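You operate a simulated robot arm through the tools that you are given. There is no shell and no other tool.

You run a simulated robot arm. Do the job below in one go: nothing can be reset, and whatever is moved stays where it is left.

Task
Top the glossy round chocolate with nibs and close it in the red box next to it.
Fine: use the yellow square of the turntable, turned under the mill and left there; open the mill slider to grind and close it after; no crumbs on the turntable.

The check looks at the end state, three seconds after you hand in, the way a careful person would. Anything else that was tipped, shoved, dropped, spilled or broken makes it a failure.

Robot
A 7-joint arm with a two-finger parallel gripper, fixed in place. Base frame: the origin is at the foot of the arm, x ahead of it, y to its left, z up; the work surface is at about z = 0.8. Units: m, degrees, N and s.
Its first joint turns from -132.0 to 132.0 degrees. Payload 3.91 kg.
The tool frame sits at the grasp point between the pads (the TCP): z along the fingers, y along the line on which they close. The tips reach 0.03 m beyond it. The gripper opens to 0.11 m. The fingers are 0.02 m wide and 0.01 m thick; the gripper's body (0.048 by 0.112 m) begins 0.055 m behind the TCP.
Orientation is told as [roll, pitch, yaw] about the base's x, y, z axes, in that order, counted from this pose: with the fingers straight down and closing along the base's y, the tool's x points along the base's -x, its y along +y and its z along -z.

Tools
- The arm moves only by the tool move_arm. Its argument "plan" is a list of rows, each an object of numbers (a shift or turn left out is 0, a gripper value left out holds the last): "tx", "ty", "tz": the shift along the base's x, y, z in m; "rx", "ry", "rz": the turn, a rotation vector about the base's x, y, z in degrees; "gripper": the gripper command, from -1 (shut) to 1 (fully open), values between in proportion. In form: [{"tx": .., "ty": .., "tz": .., "rx": .., "ry": .., "rz": .., "gripper": ..}, ...]. A call has 1 to 20 rows; each row shifts and turns the commanded pose from where the row before left it. Rows are played at 5 a second. More than 0.05 m and 8.6 degrees between two rows, or a gripper value outside its range, and nothing of the call is played. Where a pose cannot be reached the arm comes as near as it can. A force on the tool above 70 N (or 10 N above the force at the start of the call, whichever is more), or a blocked arm, ends the call early, and 0.2 s more pass. The fingers move at their own pace (about 0.108 m/s each) and stop on an object; they squeeze with about 32 N. The grip force told is the motor's: it shows also when the fingers shut on nothing. Time passes only in rows, and 0.2 s behind the last, so rows that do not move let the fingers close. The reply holds the time, the measured pose of the TCP, the force on the tool along the base axes, the opening and the grip force, in the units named above and with some noise, with the torque about the TCP (base axes, N m) and any sound that the robot's microphone picked up.
- Cameras (640 x 400 px; columns grow to the right, rows downward): "scene" is fixed at [0.4004, 0.5004, 1.3815]; the picture's right is [-0.64, -0.77, 0.00], its down [-0.45, 0.38, -0.81] and it looks along [0.62, -0.52, -0.59] (base axes); focal length 264 px, centre (320, 200). "wrist" rides on the gripper at [0.072, 0.017, -0.103] in the tool frame; the picture's right is [-0.23, 0.97, 0.00], its down [-0.76, -0.18, -0.62] and it looks along [-0.61, -0.14, 0.78] (tool axes); focal length 222 px, centre (320, 200). There is no depth. A picture from a camera that has moved, and an enlarged one, comes with that camera's place and axes in the base frame and with its lens.
- grab_frame(camera): a new picture of that camera. The clock stands still meanwhile.
- zoom(camera, box): a new picture of the part [left, top, right, bottom] of that camera's present view, enlarged. The clock stands still meanwhile.
- close_job(): hands the job in; it is judged then, once.

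Places have to be worked out from the pictures, the camera data and where the tool is seen. Open the gripper and draw the arm clear of the work before you hand the job in, unless the task says otherwise.

The tools are called after "Emit:" as a command line: name --argument value ..., lists and objects as JSON in quotes. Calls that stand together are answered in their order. move_arm: Moves the arm, as the interface text tells. Its arguments: {"type":"object","properties":{"plan":{"type":"array","items":{"type":"object","properties":{"tx":{"type":"number"},"ty":{"type":"number"},"tz":{"type":"number"},"rx":{"type":"number"},"ry":{"type":"number"},"rz":{"type":"number"},"gripper":{"type":"number"}}}}},"required":["plan"]} The other tools are called the same way: grab_frame (camera) takes a picture; zoom (camera, box) takes an enlarged picture of a part of a camera's view; close_job () hands the job in.

At the start:

```text
t: 0.0
position: [0.6589, -0.0146, 1.2071]
ee_rot: [0.0, 0.0, -0.1]
wrist_force: [-0.1, 0.0, 0.3]
wrist_torque: [0.02, 0.0, -0.01]
width: 0.1102
grip_force: 0.1
```

scene: 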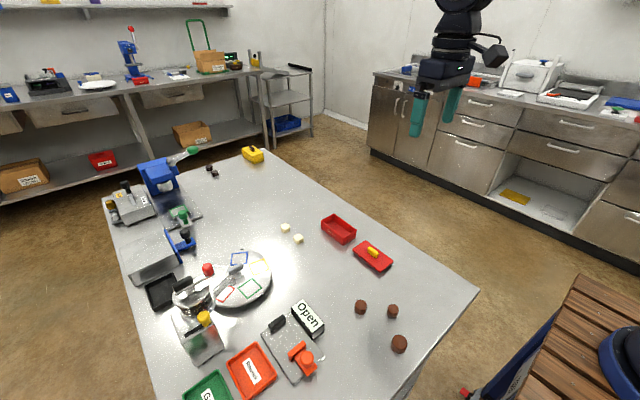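
wrist: 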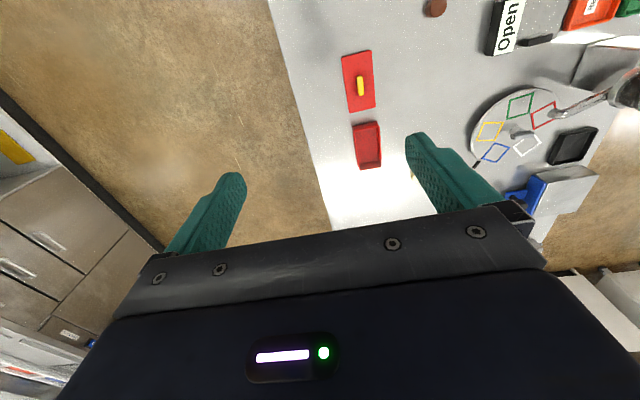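

I'll start by looking closely at the table: the mill and turntable, the chocolates, and the red box with its lid.

Emit:
zoom --camera "scene" --box '[140, 230, 300, 370]'

Emit:
zoom --camera "scene" --box '[260, 200, 420, 300]'

Emit:
zoom --camera "scene" --box '[280, 280, 440, 380]'

Emit:
zoom --camera "scene" --box '[100, 140, 280, 260]'

```text
2.86 times, centred on (220, 300) of scene
camera zoom: at [0.4004, 0.5004, 1.3815], right [-0.64, -0.77, 0.0], down [-0.45, 0.38, -0.81], along [0.62, -0.52, -0.59], focal length 753 px, centre (606, -86)
```

zoom: 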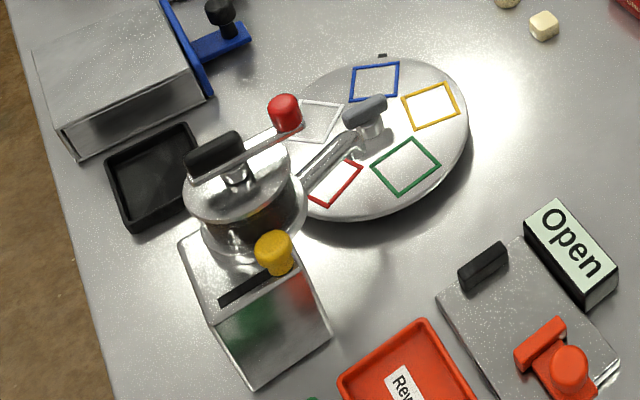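

```text
4.00 times, centred on (340, 250) of scene
camera zoom: at [0.4004, 0.5004, 1.3815], right [-0.64, -0.77, 0.0], down [-0.45, 0.38, -0.81], along [0.62, -0.52, -0.59], focal length 1054 px, centre (240, 0)
```

zoom: 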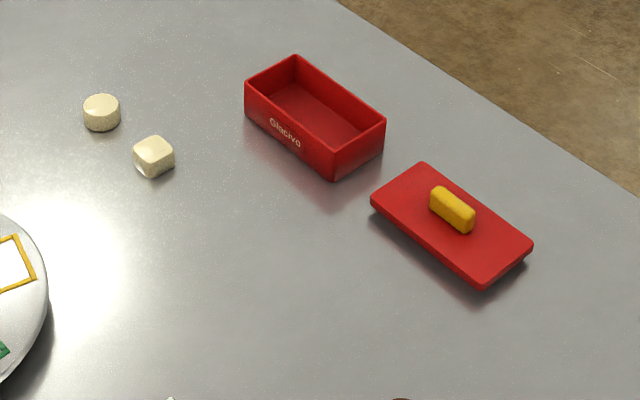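

```text
4.00 times, centred on (360, 330) of scene
camera zoom: at [0.4004, 0.5004, 1.3815], right [-0.64, -0.77, 0.0], down [-0.45, 0.38, -0.81], along [0.62, -0.52, -0.59], focal length 1054 px, centre (160, -320)
```

zoom: 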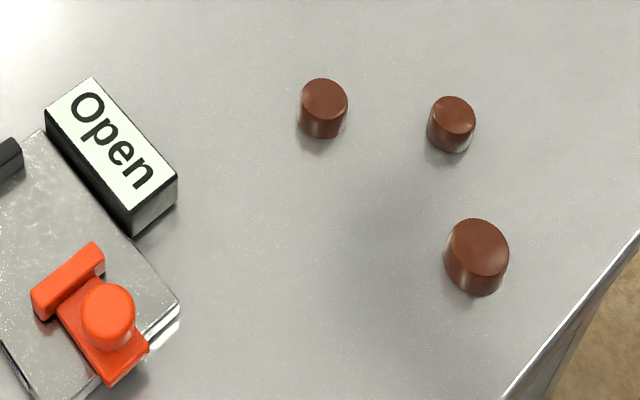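

```text
3.33 times, centred on (190, 200) of scene
camera zoom: at [0.4004, 0.5004, 1.3815], right [-0.64, -0.77, 0.0], down [-0.45, 0.38, -0.81], along [0.62, -0.52, -0.59], focal length 879 px, centre (753, 200)
```

zoom: 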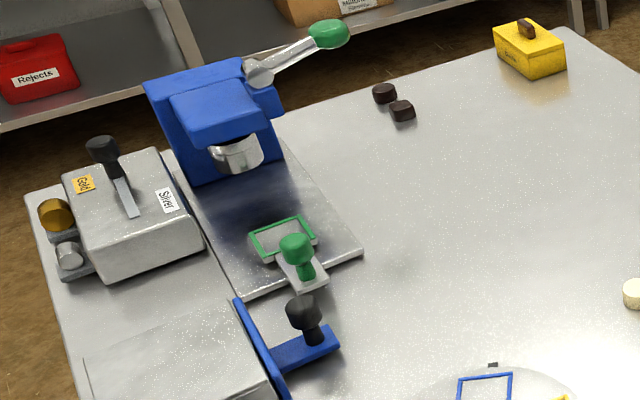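

The red box "Glacivo" is at about (0.85, 0.05) with its lid at about (0.70, 0.05). The chocolate candidates are two ivory ones near (0.93, 0.17), three brown ones near (0.56, 0.18) and two dark ones far back. I'll move the wrist camera over to see which are round and glossy.

Emit:
move_arm --plan '[{"tx": 0.012, "ty": 0.028, "tz": -0.02}, {"tx": 0.012, "ty": 0.028, "tz": -0.02}, {"tx": 0.012, "ty": 0.028, "tz": -0.02}, {"tx": 0.012, "ty": 0.028, "tz": -0.02}, {"tx": 0.012, "ty": 0.028, "tz": -0.02}, {"tx": 0.012, "ty": 0.028, "tz": -0.02}, {"tx": 0.012, "ty": 0.028, "tz": -0.02}, {"tx": 0.012, "ty": 0.028, "tz": -0.02}, {}]'

Emit:
grab_frame --camera "wrist"

Emit:
grab_frame --camera "scene"

```text
t: 2.0
position: [0.7532, 0.21, 1.0472]
ee_rot: [0.0, 0.0, 0.0]
wrist_force: [-0.7, -0.4, 0.8]
wrist_torque: [0.02, 0.01, 0.01]
width: 0.1102
grip_force: 0.0
```

```text
taken
camera wrist: at [0.6818, 0.2268, 1.1509], right [0.23, 0.97, 0.0], down [0.76, -0.18, 0.62], along [0.61, -0.14, -0.78], focal length 222 px, centre (320, 200)
```

wrist: 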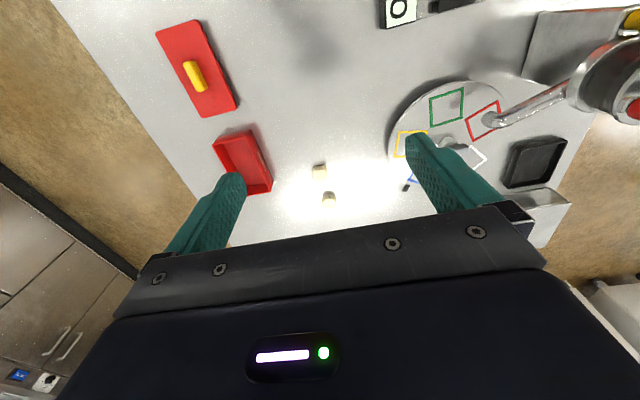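

```text
taken
```

scene: 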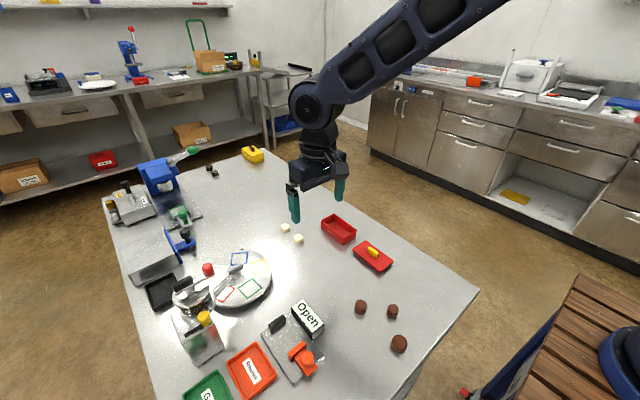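

The ivory pair sits in front of the gripper, so I'll zoom in on it, and on the box and mill from this angle.

Emit:
zoom --camera "wrist" --box '[280, 140, 376, 220]'

Emit:
zoom --camera "wrist" --box '[380, 0, 640, 220]'

Emit:
zoom --camera "wrist" --box '[140, 10, 290, 200]'

Emit:
zoom --camera "scene" --box '[340, 290, 420, 360]'

Emit:
zoom --camera "scene" --box '[190, 140, 280, 190]'

```text
5.00 times, centred on (328, 180) of wrist
camera zoom: at [0.6818, 0.2268, 1.1509], right [0.23, 0.97, 0.0], down [0.76, -0.18, 0.62], along [0.61, -0.14, -0.78], focal length 1111 px, centre (280, 300)
```

zoom: 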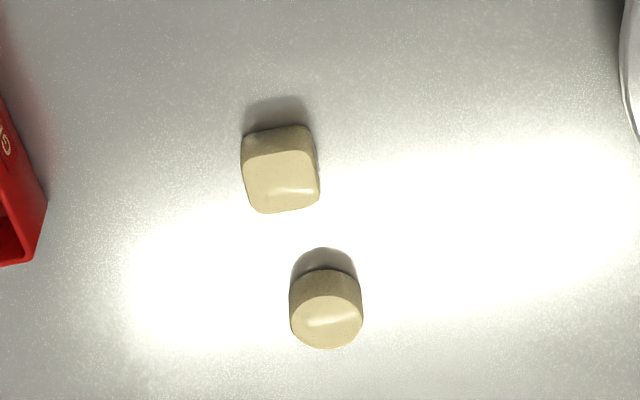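

```text
1.82 times, centred on (510, 110) of wrist
camera zoom: at [0.6818, 0.2268, 1.1509], right [0.23, 0.97, 0.0], down [0.76, -0.18, 0.62], along [0.61, -0.14, -0.78], focal length 404 px, centre (-26, 364)
```

zoom: 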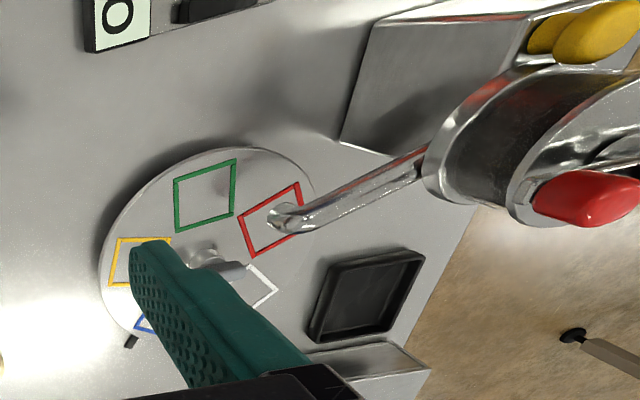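

```text
2.11 times, centred on (215, 105) of wrist
camera zoom: at [0.6818, 0.2268, 1.1509], right [0.23, 0.97, 0.0], down [0.76, -0.18, 0.62], along [0.61, -0.14, -0.78], focal length 468 px, centre (541, 400)
```

zoom: 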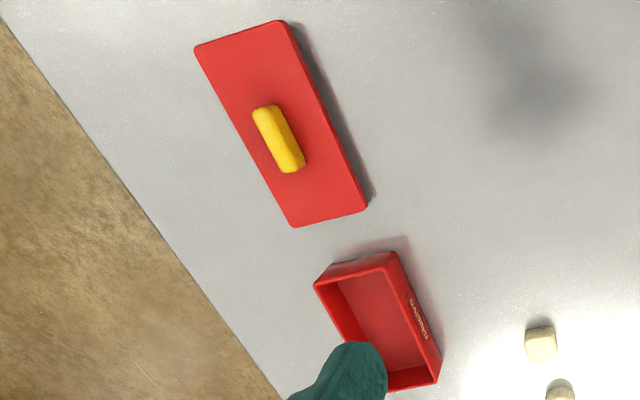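

```text
5.71 times, centred on (380, 325) of scene
camera zoom: at [0.4004, 0.5004, 1.3815], right [-0.64, -0.77, 0.0], down [-0.45, 0.38, -0.81], along [0.62, -0.52, -0.59], focal length 1506 px, centre (-23, -514)
```

zoom: 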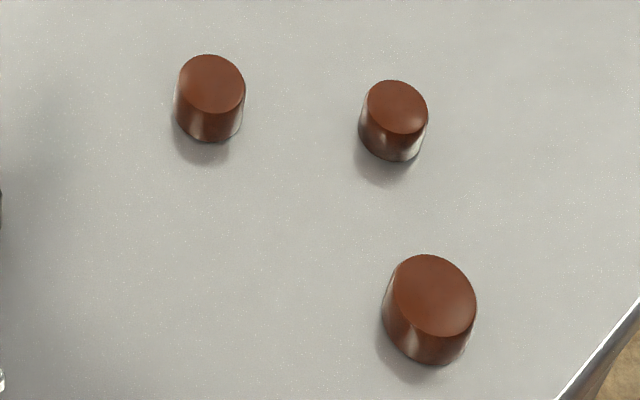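

```text
7.11 times, centred on (235, 165) of scene
camera zoom: at [0.4004, 0.5004, 1.3815], right [-0.64, -0.77, 0.0], down [-0.45, 0.38, -0.81], along [0.62, -0.52, -0.59], focal length 1875 px, centre (924, 449)
```

zoom: 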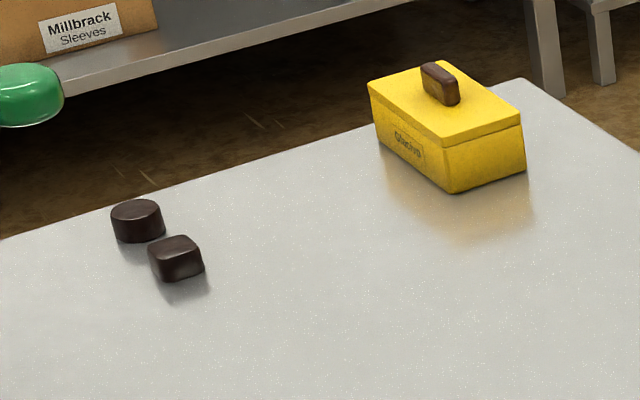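

The ivory pair and the brown trio could each contain the "glossy round" one. I'll turn the wrist by -90° and look at the brown ones up close to compare their gloss.

Emit:
move_arm --plan '[{"tx": -0.014, "ty": 0.0135, "rz": -8.2}, {"tx": -0.014, "ty": 0.0135, "rz": -8.2}, {"tx": -0.014, "ty": 0.0135, "rz": -8.2}, {"tx": -0.014, "ty": 0.0135, "rz": -8.2}, {"tx": -0.014, "ty": 0.0135, "rz": -8.2}, {"tx": -0.014, "ty": 0.0135, "rz": -8.2}, {"tx": -0.014, "ty": 0.0135, "rz": -8.2}, {"tx": -0.014, "ty": 0.0135, "rz": -8.2}, {"tx": -0.014, "ty": 0.0135, "rz": -8.2}, {"tx": -0.014, "ty": 0.0135, "rz": -8.2}, {"tx": -0.014, "ty": 0.0135, "rz": -8.0}, {}]'

Emit:
grab_frame --camera "wrist"

```text
t: 4.6
position: [0.5993, 0.3582, 1.0472]
ee_rot: [0.1, 0.0, -90.1]
wrist_force: [1.1, 0.3, -0.5]
wrist_torque: [0.03, -0.01, -0.01]
width: 0.11
grip_force: 0.0
```

```text
taken
camera wrist: at [0.6163, 0.4314, 1.151], right [0.97, -0.23, 0.0], down [-0.18, -0.76, 0.62], along [-0.14, -0.61, -0.78], focal length 222 px, centre (320, 200)
```

wrist: 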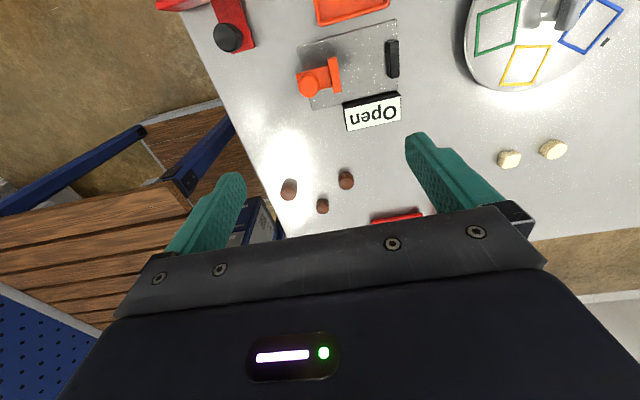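

The browns are in view with a light reflection beside them. I'll zoom in on them and on the surrounding items.

Emit:
zoom --camera "wrist" --box '[260, 150, 380, 225]'

Emit:
zoom --camera "wrist" --box '[480, 130, 580, 180]'

Emit:
zoom --camera "wrist" --box '[150, 0, 430, 140]'

Emit:
zoom --camera "wrist" --box '[450, 0, 640, 110]'

```text
5.33 times, centred on (320, 188) of wrist
camera zoom: at [0.6163, 0.4314, 1.151], right [0.97, -0.23, 0.0], down [-0.18, -0.76, 0.62], along [-0.14, -0.61, -0.78], focal length 1185 px, centre (320, 267)
```

zoom: 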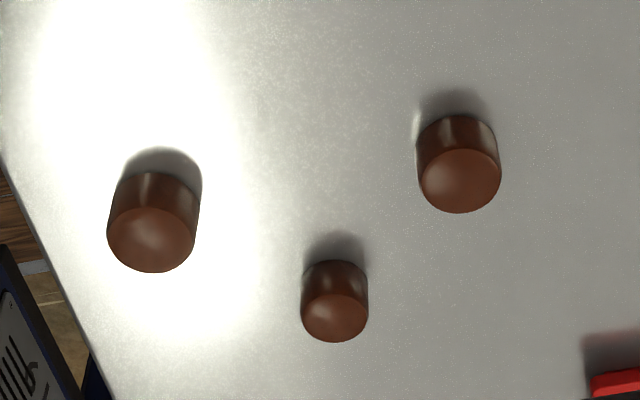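

```text
6.40 times, centred on (530, 155) of wrist
camera zoom: at [0.6163, 0.4314, 1.151], right [0.97, -0.23, 0.0], down [-0.18, -0.76, 0.62], along [-0.14, -0.61, -0.78], focal length 1422 px, centre (-1024, 488)
```

zoom: 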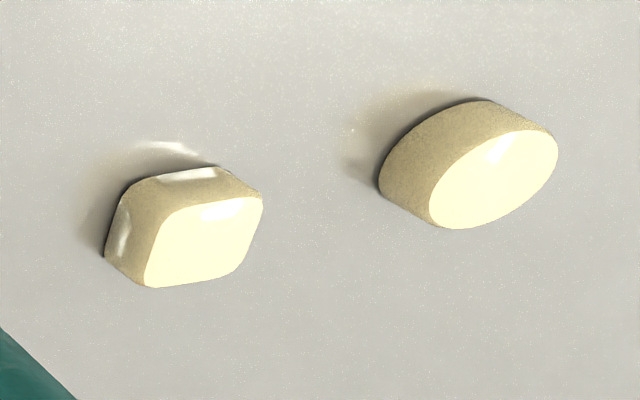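

```text
2.29 times, centred on (290, 70) of wrist
camera zoom: at [0.6163, 0.4314, 1.151], right [0.97, -0.23, 0.0], down [-0.18, -0.76, 0.62], along [-0.14, -0.61, -0.78], focal length 508 px, centre (389, 497)
```

zoom: 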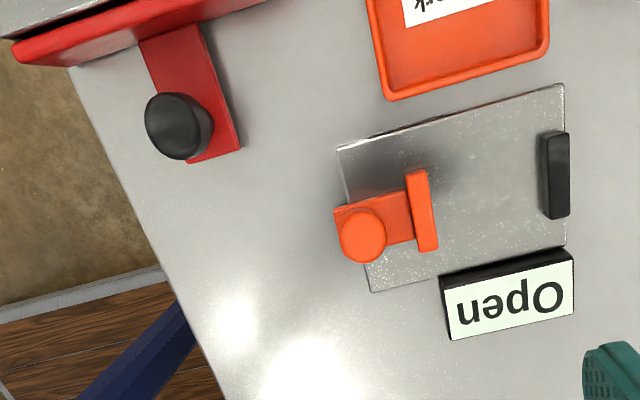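

```text
3.37 times, centred on (545, 55) of wrist
camera zoom: at [0.6163, 0.4314, 1.151], right [0.97, -0.23, 0.0], down [-0.18, -0.76, 0.62], along [-0.14, -0.61, -0.78], focal length 748 px, centre (-438, 688)
```

zoom: 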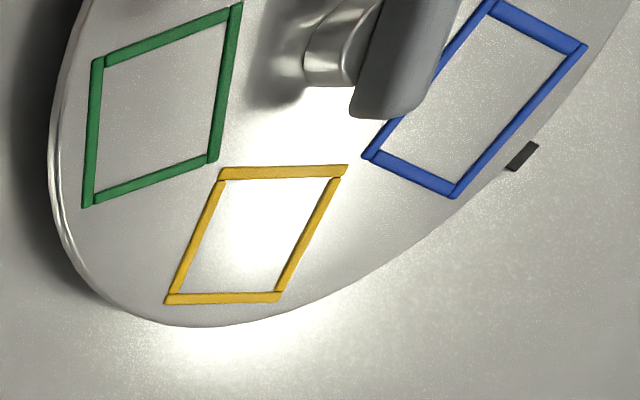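

The sides differ: the ivory square and the browns show crisp reflections, while the ivory round looks dull. The browns may also differ in shape and size. I'll drop the camera closer to the browns to compare.

Emit:
move_arm --plan '[{"tx": -0.004, "ty": -0.018, "tz": -0.022}, {"tx": -0.004, "ty": -0.018, "tz": -0.022}, {"tx": -0.004, "ty": -0.018, "tz": -0.022}, {"tx": -0.004, "ty": -0.018, "tz": -0.022}, {"tx": -0.004, "ty": -0.018, "tz": -0.022}, {}]'

Emit:
zoom --camera "wrist" --box '[200, 90, 440, 240]'

```text
t: 6.0
position: [0.5786, 0.268, 0.9356]
ee_rot: [0.0, 0.0, -90.0]
wrist_force: [-0.3, -0.2, 0.5]
wrist_torque: [0.02, 0.02, 0.01]
width: 0.11
grip_force: 0.0
```

```text
2.67 times, centred on (320, 165) of wrist
camera zoom: at [0.5964, 0.3403, 1.0403], right [0.97, -0.23, 0.0], down [-0.18, -0.76, 0.62], along [-0.14, -0.61, -0.78], focal length 592 px, centre (320, 293)
```

zoom: 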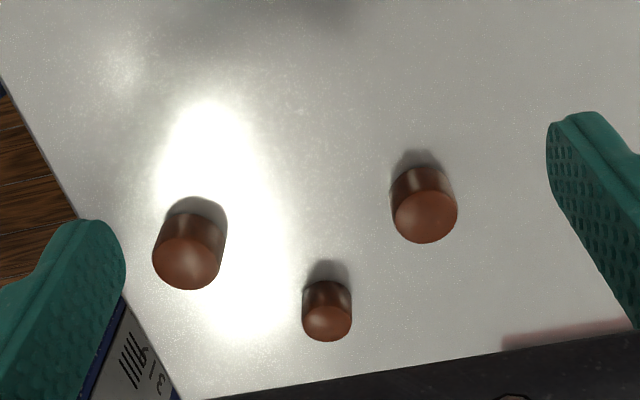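

The brown ones look alike in finish so far but differ in size. I'll zoom in tightly on each from here.

Emit:
zoom --camera "wrist" --box '[250, 160, 290, 200]'

Emit:
zoom --camera "wrist" --box '[305, 185, 345, 225]'

Emit:
zoom --camera "wrist" --box '[340, 145, 380, 185]'

Emit:
zoom --camera "scene" --box '[275, 215, 311, 250]'

Emit:
zoom --camera "scene" --box '[200, 160, 225, 180]'

```text
10.00 times, centred on (270, 180) of wrist
camera zoom: at [0.5964, 0.3403, 1.0403], right [0.97, -0.23, 0.0], down [-0.18, -0.76, 0.62], along [-0.14, -0.61, -0.78], focal length 2221 px, centre (820, 400)
```

zoom: 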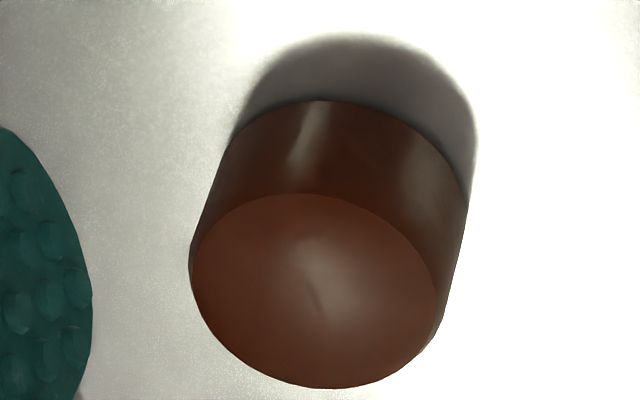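

```text
10.00 times, centred on (325, 205) of wrist
camera zoom: at [0.5964, 0.3403, 1.0403], right [0.97, -0.23, 0.0], down [-0.18, -0.76, 0.62], along [-0.14, -0.61, -0.78], focal length 2221 px, centre (270, 150)
```

zoom: 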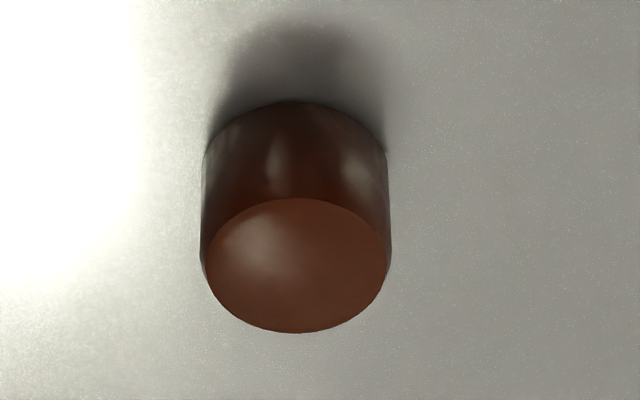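

```text
10.00 times, centred on (360, 165) of wrist
camera zoom: at [0.5964, 0.3403, 1.0403], right [0.97, -0.23, 0.0], down [-0.18, -0.76, 0.62], along [-0.14, -0.61, -0.78], focal length 2221 px, centre (-80, 550)
```

zoom: 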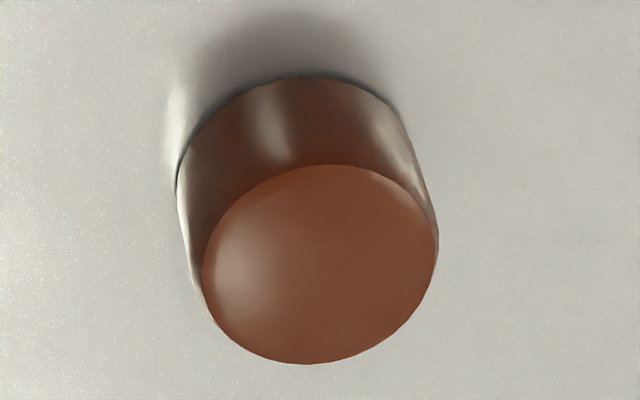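

```text
11.43 times, centred on (293, 232) of scene
camera zoom: at [0.4004, 0.5004, 1.3815], right [-0.64, -0.77, 0.0], down [-0.45, 0.38, -0.81], along [0.62, -0.52, -0.59], focal length 3013 px, centre (629, -171)
```

zoom: 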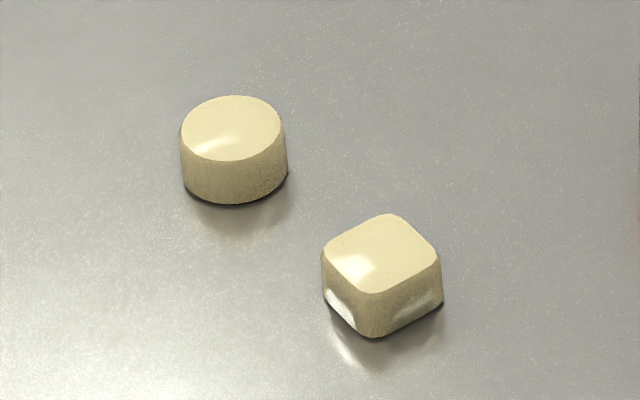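

```text
16.00 times, centred on (212, 170) of scene
camera zoom: at [0.4004, 0.5004, 1.3815], right [-0.64, -0.77, 0.0], down [-0.45, 0.38, -0.81], along [0.62, -0.52, -0.59], focal length 4218 px, centre (2040, 680)
```

zoom: 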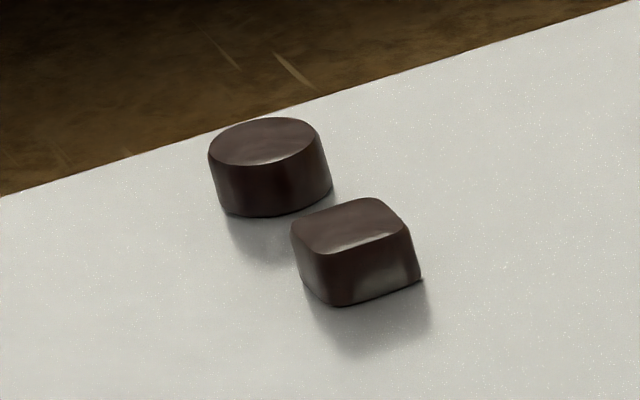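

The browns show broad, soft highlights (satin). The ivory pair shows sharp ones and sits by the red box, and the dark pair is out of reach next to the yellow box. So the target is the ivory round one at about (0.951, 0.183). Next I'll survey the turntable and mill, turning the camera back to face +x.

Emit:
move_arm --plan '[{"tz": 0.03}, {"tz": 0.03}, {"tz": 0.03, "rz": 8.2}, {"tx": 0.008, "ty": 0.011, "tz": 0.02, "rz": 8.2}, {"tx": 0.008, "ty": 0.011, "rz": 8.2}, {"tx": 0.008, "ty": 0.011, "rz": 8.2}, {"tx": 0.008, "ty": 0.011, "rz": 8.2}, {"tx": 0.008, "ty": 0.011, "rz": 8.2}, {"tx": 0.008, "ty": 0.011, "rz": 8.2}, {"tx": 0.008, "ty": 0.011, "rz": 8.2}, {"tx": 0.008, "ty": 0.011, "rz": 8.2}, {"tx": 0.008, "ty": 0.011, "rz": 8.2}, {"tx": 0.008, "ty": 0.011, "rz": 8.0}, {}]'

Emit:
grab_frame --camera "wrist"

Emit:
grab_frame --camera "scene"

```text
t: 9.0
position: [0.6613, 0.3785, 1.0463]
ee_rot: [0.0, 0.0, 0.0]
wrist_force: [-0.6, -0.7, 1.0]
wrist_torque: [-0.03, -0.01, -0.02]
width: 0.1101
grip_force: 0.1
```

```text
taken
camera wrist: at [0.5883, 0.395, 1.1506], right [0.23, 0.97, 0.0], down [0.76, -0.18, 0.62], along [0.61, -0.14, -0.78], focal length 222 px, centre (320, 200)
```

wrist: 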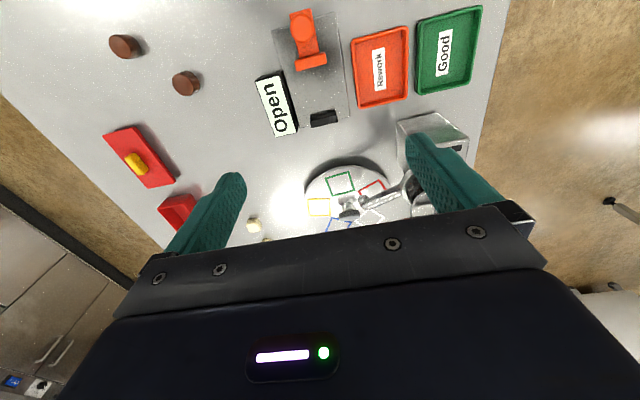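

```text
taken
```

scene: 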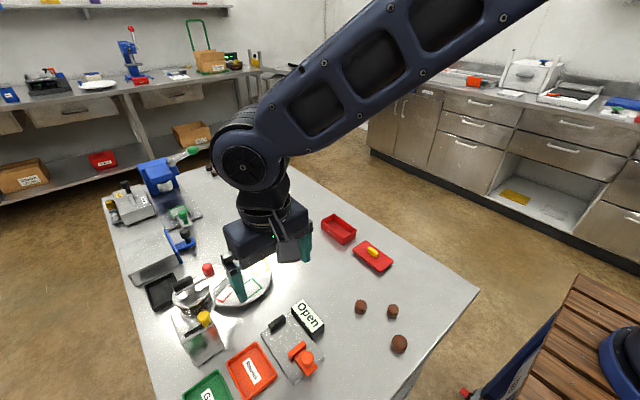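

Emit:
zoom --camera "wrist" --box '[290, 100, 480, 240]'

Emit:
zoom --camera "wrist" --box '[300, 150, 400, 220]'

```text
2.86 times, centred on (385, 170) of wrist
camera zoom: at [0.5883, 0.395, 1.1506], right [0.23, 0.97, 0.0], down [0.76, -0.18, 0.62], along [0.61, -0.14, -0.78], focal length 635 px, centre (134, 286)
```

zoom: 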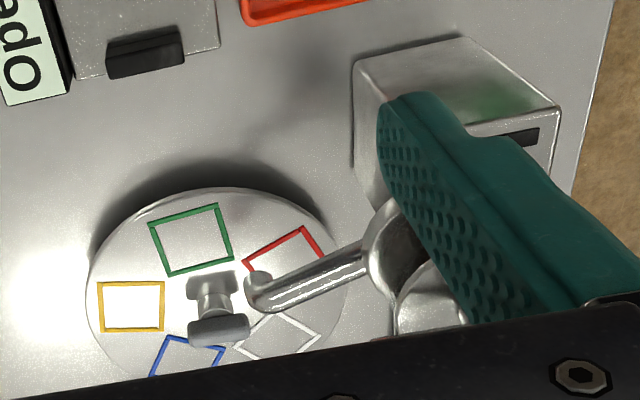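

```text
5.71 times, centred on (350, 185) of wrist
camera zoom: at [0.5883, 0.395, 1.1506], right [0.23, 0.97, 0.0], down [0.76, -0.18, 0.62], along [0.61, -0.14, -0.78], focal length 1269 px, centre (149, 286)
```

zoom: 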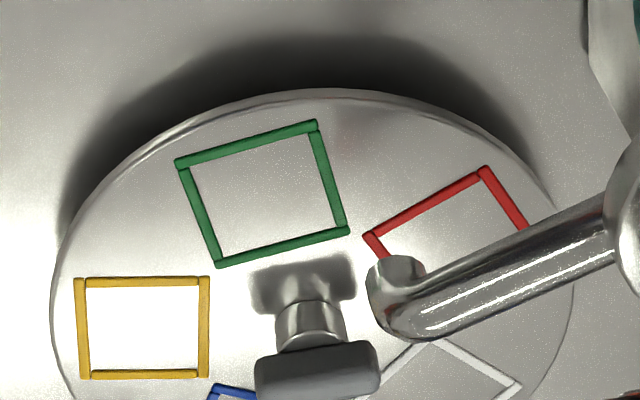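

The turntable knob is a T-bar at about (0.875, 0.383, 0.84), and the spout tip seems to be near (0.832, 0.412, 0.86). I'll take a second view from the -y side (yaw +90°) to fix the heights and see the mill slider.

Emit:
move_arm --plan '[{"tx": 0.01, "ty": -0.02, "rz": 8.2}, {"tx": 0.015, "ty": -0.02, "rz": 8.2}, {"tx": 0.015, "ty": -0.02, "rz": 8.2}, {"tx": 0.015, "ty": -0.02, "rz": 8.2}, {"tx": 0.015, "ty": -0.02, "rz": 8.2}, {"tx": 0.015, "ty": -0.02, "rz": 8.2}, {"tx": 0.015, "ty": -0.02, "rz": 8.2}, {"tx": 0.015, "ty": -0.02, "rz": 8.2}, {"tx": 0.015, "ty": -0.02, "rz": 8.2}, {"tx": 0.015, "ty": -0.01, "rz": 8.2}, {"tx": 0.015, "ty": -0.01, "rz": 8.0}, {}]'

Emit:
grab_frame --camera "wrist"

```text
t: 11.6
position: [0.8216, 0.1778, 1.0472]
ee_rot: [0.0, 0.0, 90.1]
wrist_force: [0.0, -0.3, 0.2]
wrist_torque: [0.0, -0.04, 0.03]
width: 0.1102
grip_force: 0.0
```

```text
taken
camera wrist: at [0.8049, 0.1056, 1.1514], right [-0.97, 0.23, 0.0], down [0.18, 0.76, 0.62], along [0.14, 0.61, -0.78], focal length 222 px, centre (320, 200)
```

wrist: 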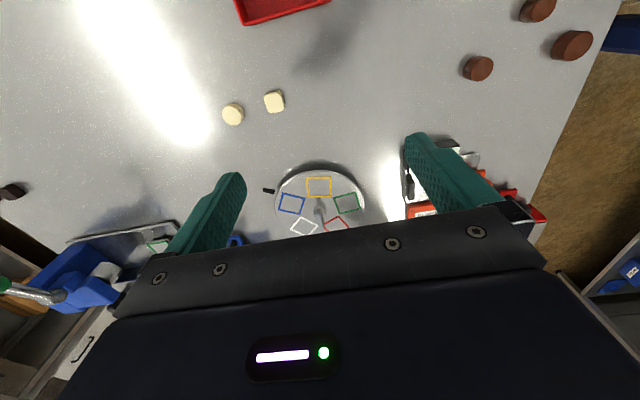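

Emit:
zoom --camera "wrist" --box '[260, 160, 380, 235]'

Emit:
zoom --camera "wrist" --box '[200, 80, 300, 140]'

Emit:
zoom --camera "scene" --box '[160, 240, 280, 360]'

Emit:
zoom --camera "scene" --box '[165, 260, 235, 310]'

```text
5.33 times, centred on (320, 198) of wrist
camera zoom: at [0.8049, 0.1056, 1.1514], right [-0.97, 0.23, 0.0], down [0.18, 0.76, 0.62], along [0.14, 0.61, -0.78], focal length 1185 px, centre (320, 213)
```

zoom: 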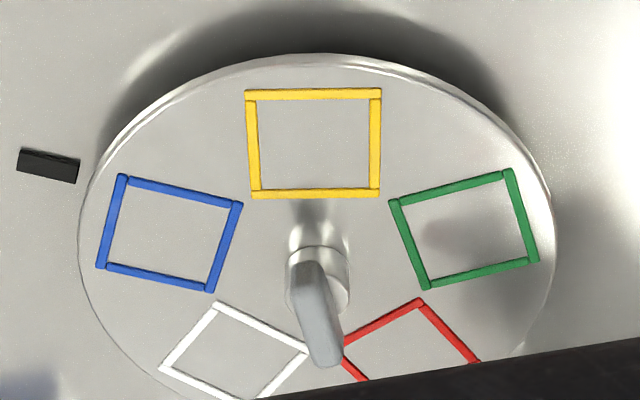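

```text
6.40 times, centred on (250, 110) of wrist
camera zoom: at [0.8049, 0.1056, 1.1514], right [-0.97, 0.23, 0.0], down [0.18, 0.76, 0.62], along [0.14, 0.61, -0.78], focal length 1422 px, centre (768, 776)
```

zoom: 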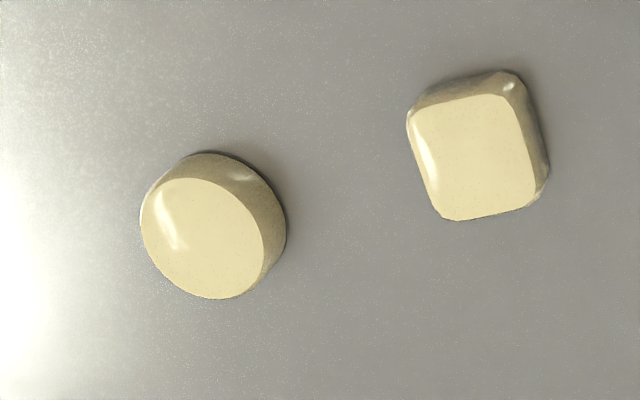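

```text
3.33 times, centred on (220, 300) of scene
camera zoom: at [0.4004, 0.5004, 1.3815], right [-0.64, -0.77, 0.0], down [-0.45, 0.38, -0.81], along [0.62, -0.52, -0.59], focal length 879 px, centre (653, -133)
```

zoom: 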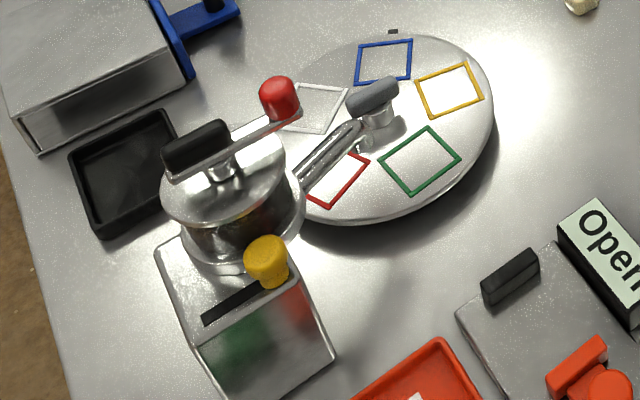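

```text
8.00 times, centred on (200, 285) of scene
camera zoom: at [0.4004, 0.5004, 1.3815], right [-0.64, -0.77, 0.0], down [-0.45, 0.38, -0.81], along [0.62, -0.52, -0.59], focal length 2109 px, centre (1280, -480)
```

zoom: 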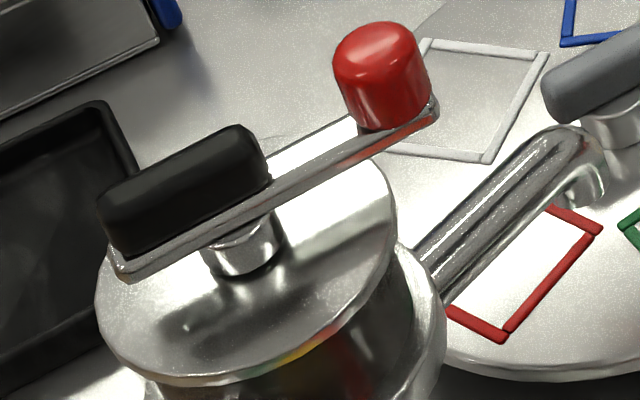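

I now judge the turntable centre to be at about (0.872, 0.385) with its top at z≈0.825. The yellow square is at (0.859, 0.330), the spout lies at azimuth ~149°, and the mill's yellow slider knob is near (0.746, 0.496, 0.91). The ivory round sits at about (0.956, 0.181), so I'll move above it, narrow the gripper and check the alignment.

Emit:
move_arm --plan '[{"tx": 0.034, "ty": 0.001, "tz": -0.02, "gripper": 0.0}, {"tx": 0.034, "ty": 0.001, "tz": -0.02}, {"tx": 0.034, "ty": 0.001, "tz": -0.02}, {"tx": 0.032, "ty": 0.0, "tz": -0.03}, {"tz": -0.03}, {"tz": -0.03}, {}]'

Emit:
grab_frame --camera "wrist"

Emit:
zoom --camera "scene" --box '[240, 180, 360, 260]'

```text
t: 13.2
position: [0.9562, 0.1798, 0.8947]
ee_rot: [-0.1, 0.0, 90.0]
wrist_force: [-0.6, 0.1, 0.0]
wrist_torque: [-0.02, -0.01, -0.01]
width: 0.055
grip_force: 0.0
```

```text
taken
camera wrist: at [0.9394, 0.1084, 0.9995], right [-0.97, 0.23, 0.0], down [0.18, 0.76, 0.62], along [0.14, 0.61, -0.78], focal length 222 px, centre (320, 200)
```

wrist: 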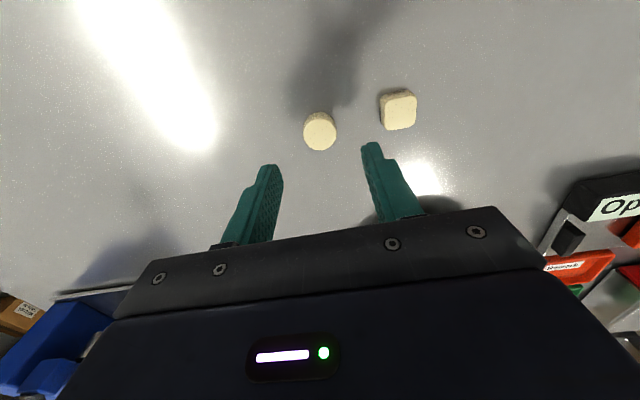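

```text
5.00 times, centred on (300, 220) of scene
camera zoom: at [0.4004, 0.5004, 1.3815], right [-0.64, -0.77, 0.0], down [-0.45, 0.38, -0.81], along [0.62, -0.52, -0.59], focal length 1318 px, centre (420, 100)
```

zoom: 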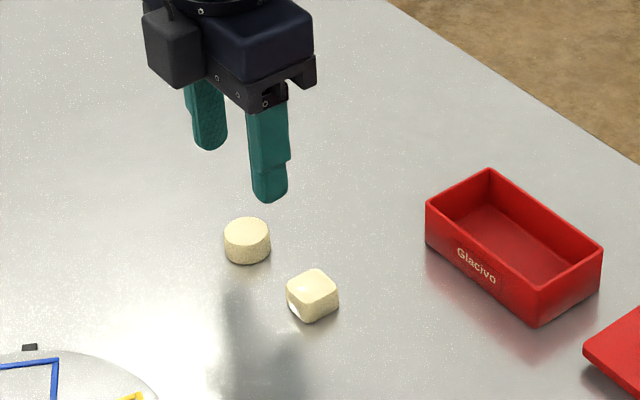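

The chocolate is centred between the fingertips in x, and it appears to be at y≈0.176. Before working near the mill I want to see the full shape of the hand.

Emit:
zoom --camera "scene" --box '[230, 130, 350, 240]'

Emit:
zoom --camera "wrist" --box '[260, 80, 400, 180]'

```text
3.64 times, centred on (290, 185) of scene
camera zoom: at [0.4004, 0.5004, 1.3815], right [-0.64, -0.77, 0.0], down [-0.45, 0.38, -0.81], along [0.62, -0.52, -0.59], focal length 959 px, centre (429, 254)
```

zoom: 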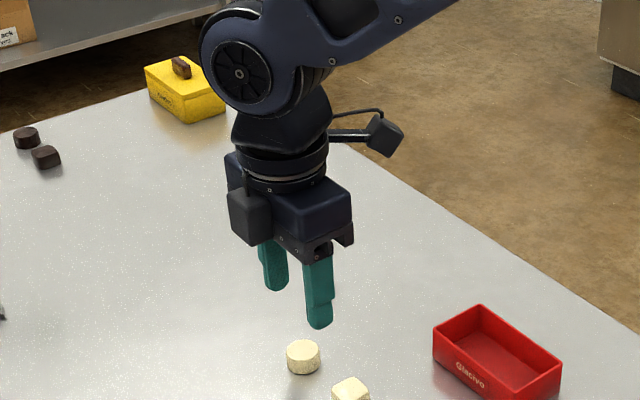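

```text
4.00 times, centred on (330, 130) of wrist
camera zoom: at [0.9394, 0.1084, 0.9995], right [-0.97, 0.23, 0.0], down [0.18, 0.76, 0.62], along [0.14, 0.61, -0.78], focal length 888 px, centre (280, 480)
```

zoom: 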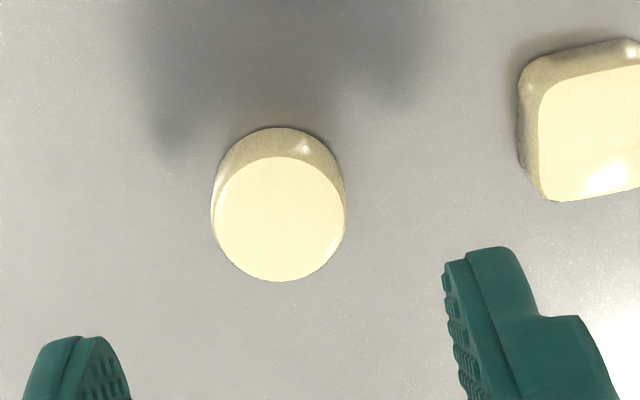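

The refined chocolate position is (0.957, 0.182) and the top is at z≈0.816. I'll lower with the fingers straddling it in x, then close gently.

Emit:
move_arm --plan '[{"tz": -0.02, "tx": 0.0005, "ty": 0.001}, {"tz": -0.02}, {"tz": -0.012}, {"tz": -0.007}, {}, {"gripper": -0.3}, {"gripper": -0.5}, {"gripper": -0.6}, {}, {}]'

Emit:
grab_frame --camera "wrist"

Emit:
zoom --camera "scene" --box '[240, 180, 360, 260]'

```text
t: 15.4
position: [0.9539, 0.1818, 0.8377]
ee_rot: [0.0, 0.1, 90.0]
wrist_force: [0.0, -0.2, -0.8]
wrist_torque: [0.01, 0.01, 0.0]
width: 0.0256
grip_force: 31.5
```

```text
taken
camera wrist: at [0.9387, 0.109, 0.9416], right [-0.97, 0.23, 0.0], down [0.18, 0.76, 0.62], along [0.14, 0.61, -0.78], focal length 222 px, centre (320, 200)
```

wrist: 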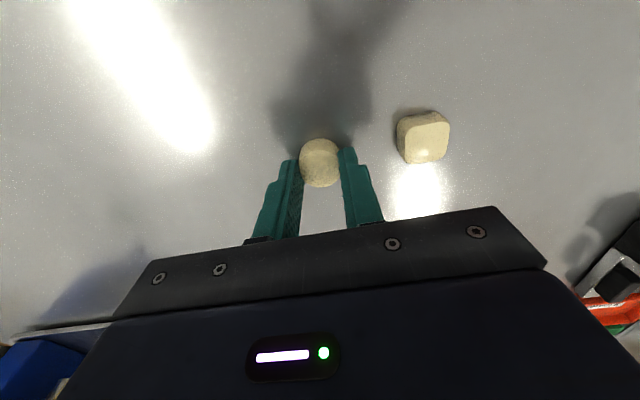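

```text
5.00 times, centred on (300, 220) of scene
camera zoom: at [0.4004, 0.5004, 1.3815], right [-0.64, -0.77, 0.0], down [-0.45, 0.38, -0.81], along [0.62, -0.52, -0.59], focal length 1318 px, centre (420, 100)
```

zoom: 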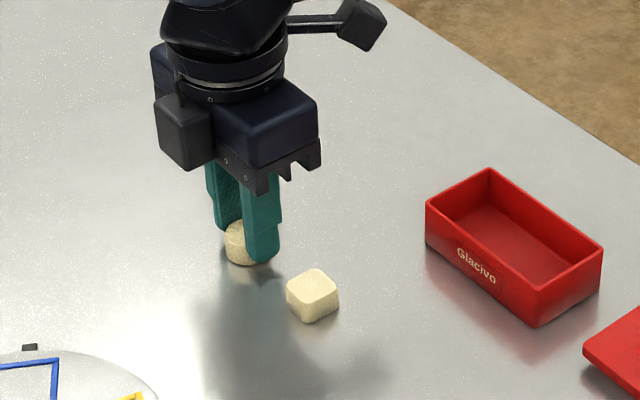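

The chocolate is gripped (width 25.6 mm, about 8 mm of finger overlap). I'll lift it and carry it above the yellow square at (0.859, 0.330).

Emit:
move_arm --plan '[{"tz": 0.01}, {"tz": 0.03}, {"tz": 0.03}, {"tx": -0.01, "ty": 0.015, "tz": 0.01}, {"tx": -0.017, "ty": 0.0266}, {"tx": -0.017, "ty": 0.0266}, {"tx": -0.017, "ty": 0.0266}, {"tx": -0.017, "ty": 0.0266}, {"tx": -0.017, "ty": 0.0266}, {}]'

Emit:
grab_frame --camera "wrist"

Emit:
zoom --camera "scene" --box '[160, 180, 320, 340]'

```text
t: 17.6
position: [0.8595, 0.3315, 0.9195]
ee_rot: [0.0, 0.0, 90.0]
wrist_force: [-0.6, -0.3, 0.6]
wrist_torque: [0.01, 0.03, -0.02]
width: 0.0255
grip_force: 32.4
```

```text
taken
camera wrist: at [0.843, 0.2578, 1.023], right [-0.97, 0.23, 0.0], down [0.18, 0.76, 0.62], along [0.14, 0.61, -0.78], focal length 222 px, centre (320, 200)
```

wrist: 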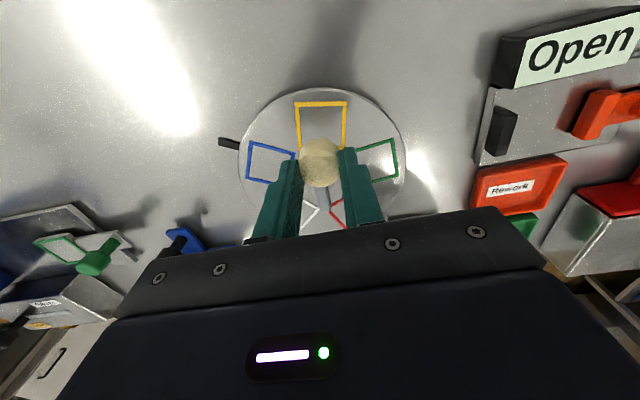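

```text
2.50 times, centred on (240, 260) of scene
camera zoom: at [0.4004, 0.5004, 1.3815], right [-0.64, -0.77, 0.0], down [-0.45, 0.38, -0.81], along [0.62, -0.52, -0.59], focal length 659 px, centre (520, 50)
```

zoom: 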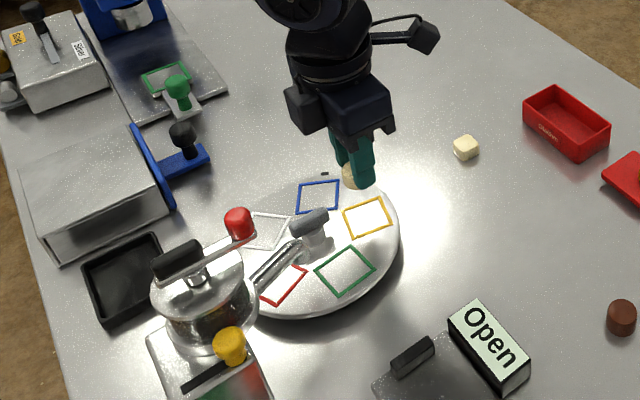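

I'll zoom in to place the square's centre relative to the held chocolate.

Emit:
zoom --camera "wrist" --box '[230, 80, 410, 220]'

```text
2.86 times, centred on (320, 150) of wrist
camera zoom: at [0.843, 0.2578, 1.023], right [-0.97, 0.23, 0.0], down [0.18, 0.76, 0.62], along [0.14, 0.61, -0.78], focal length 635 px, centre (320, 343)
```

zoom: 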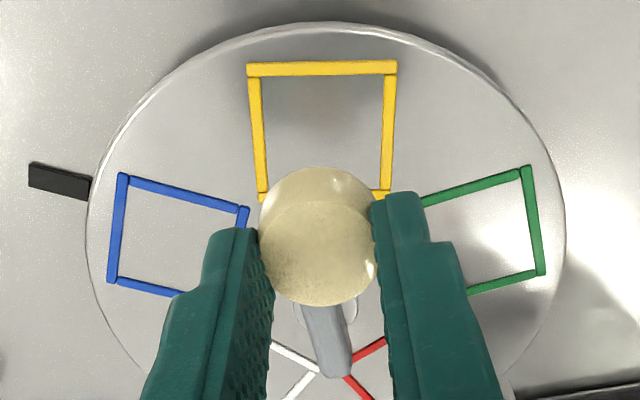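

The yellow square's centre is (0.859, 0.3305), directly under the held chocolate. I'll lower it to just above the plate and check the gap.

Emit:
move_arm --plan '[{"tz": -0.02}, {"tz": -0.015}, {"tz": -0.01}, {"tz": -0.004}, {}, {}]'

Emit:
zoom --camera "wrist" --box '[230, 80, 410, 220]'

Emit:
zoom --camera "scene" --box '[210, 220, 300, 300]'

```text
t: 19.0
position: [0.8595, 0.3292, 0.8692]
ee_rot: [0.0, 0.0, 90.0]
wrist_force: [-0.3, 0.3, -0.2]
wrist_torque: [-0.01, 0.03, 0.02]
width: 0.0253
grip_force: 32.1
```

```text
2.86 times, centred on (320, 150) of wrist
camera zoom: at [0.8436, 0.2577, 0.9729], right [-0.97, 0.23, 0.0], down [0.18, 0.76, 0.62], along [0.14, 0.61, -0.78], focal length 635 px, centre (320, 343)
```

zoom: 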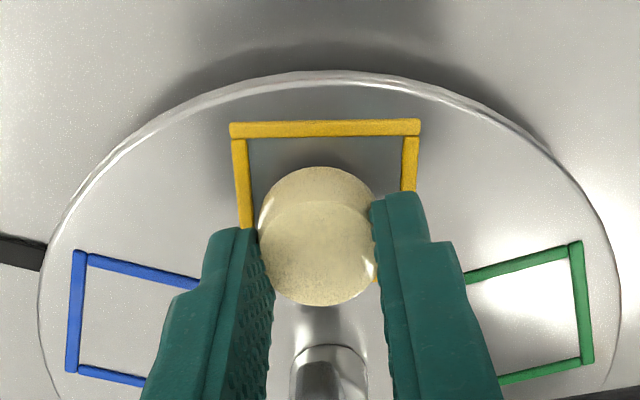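

```text
5.00 times, centred on (255, 260) of scene
camera zoom: at [0.4004, 0.5004, 1.3815], right [-0.64, -0.77, 0.0], down [-0.45, 0.38, -0.81], along [0.62, -0.52, -0.59], focal length 1318 px, centre (645, -100)
```

zoom: 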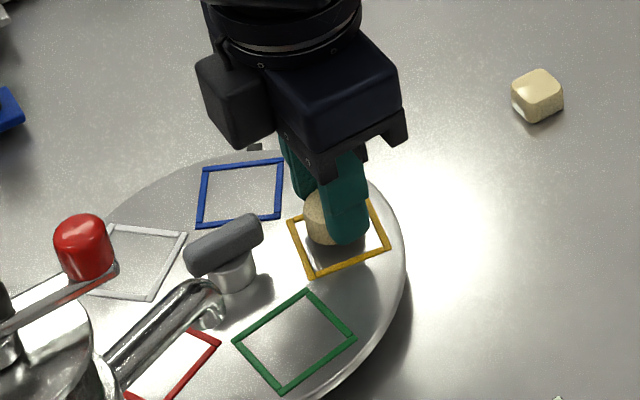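

There's still a gap of a few mm, so I'll lower in small steps and watch the force.

Emit:
move_arm --plan '[{"tz": -0.002}, {"tz": -0.002}, {"tz": -0.001}, {}]'

Emit:
zoom --camera "scene" --box '[250, 235, 290, 260]'

```text
t: 20.0
position: [0.8602, 0.3314, 0.8643]
ee_rot: [0.0, 0.1, 90.1]
wrist_force: [-0.6, 0.3, 0.0]
wrist_torque: [0.02, -0.01, 0.0]
width: 0.0256
grip_force: 31.6
```

```text
16.00 times, centred on (270, 248) of scene
camera zoom: at [0.4004, 0.5004, 1.3815], right [-0.64, -0.77, 0.0], down [-0.45, 0.38, -0.81], along [0.62, -0.52, -0.59], focal length 4218 px, centre (1120, -560)
```

zoom: 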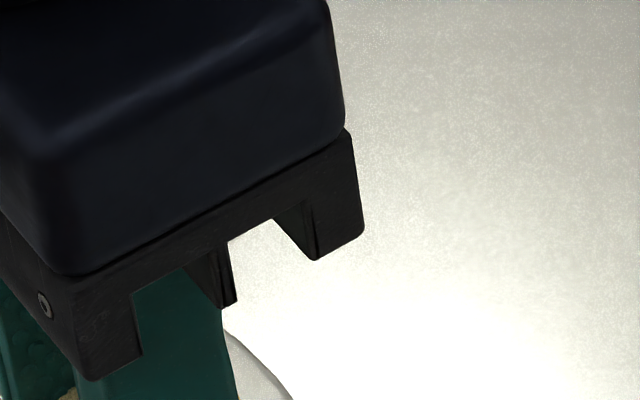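

Emit:
move_arm --plan '[{"tz": -0.001}, {"tz": -0.001}, {}]'

Emit:
zoom --camera "scene" --box '[248, 255, 298, 285]'

```text
t: 20.8
position: [0.8596, 0.3312, 0.863]
ee_rot: [0.0, 0.0, 90.1]
wrist_force: [-0.6, 0.8, -0.2]
wrist_torque: [-0.02, 0.01, -0.01]
width: 0.0254
grip_force: 31.9
```

```text
12.80 times, centred on (273, 270) of scene
camera zoom: at [0.4004, 0.5004, 1.3815], right [-0.64, -0.77, 0.0], down [-0.45, 0.38, -0.81], along [0.62, -0.52, -0.59], focal length 3374 px, centre (922, -696)
```

zoom: 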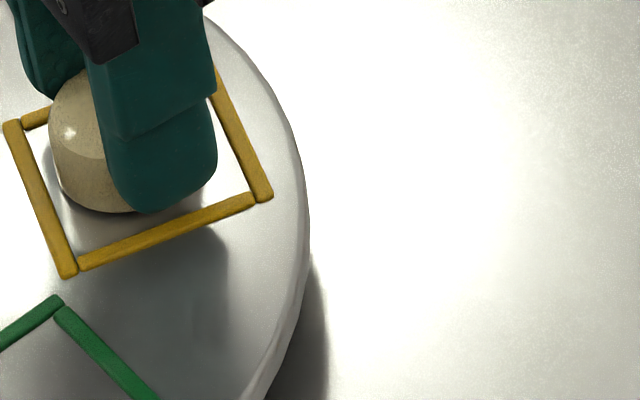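

Almost touching, with no force yet. I'll continue in 1 mm steps.

Emit:
move_arm --plan '[{"tz": -0.001}, {"tz": -0.001}, {}]'

```text
t: 21.6
position: [0.8602, 0.331, 0.861]
ee_rot: [-0.1, 0.0, 90.0]
wrist_force: [-1.2, 1.7, 12.5]
wrist_torque: [0.02, 0.16, 0.0]
width: 0.0256
grip_force: 32.6
```

It's seated on the plate (12.5 N upward). I'll ease up 1 mm and release by a small opening.

Emit:
move_arm --plan '[{"tz": 0.001}, {"gripper": -0.5}, {"gripper": -0.35}, {}, {"tz": 0.01}, {"tz": 0.02}, {"tz": 0.03}, {"tz": 0.03}, {}]'

Emit:
zoom --camera "wrist" --box '[230, 80, 410, 220]'

Emit:
zoom --camera "scene" --box '[160, 230, 300, 340]'

```text
t: 23.6
position: [0.8607, 0.3301, 0.9511]
ee_rot: [0.0, 0.0, 90.0]
wrist_force: [-0.8, 0.0, 0.4]
wrist_torque: [-0.01, 0.01, -0.04]
width: 0.0358
grip_force: 0.0
```

```text
2.86 times, centred on (320, 150) of wrist
camera zoom: at [0.8441, 0.2585, 1.0555], right [-0.97, 0.23, 0.0], down [0.18, 0.76, 0.62], along [0.14, 0.61, -0.78], focal length 635 px, centre (320, 343)
```

zoom: 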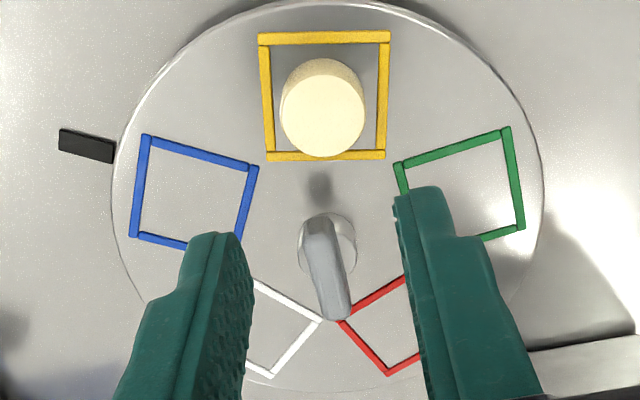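

```text
3.64 times, centred on (230, 285) of scene
camera zoom: at [0.4004, 0.5004, 1.3815], right [-0.64, -0.77, 0.0], down [-0.45, 0.38, -0.81], along [0.62, -0.52, -0.59], focal length 959 px, centre (647, -109)
```

zoom: 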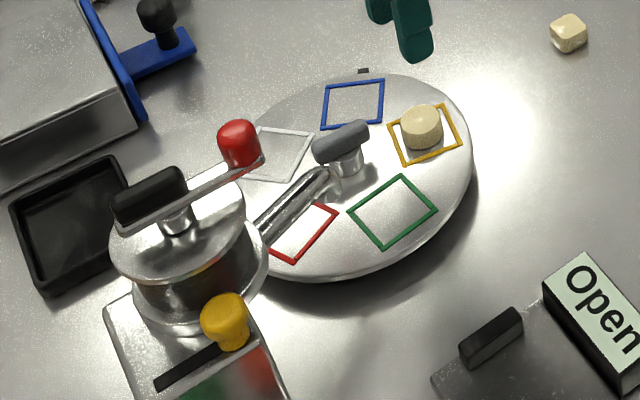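

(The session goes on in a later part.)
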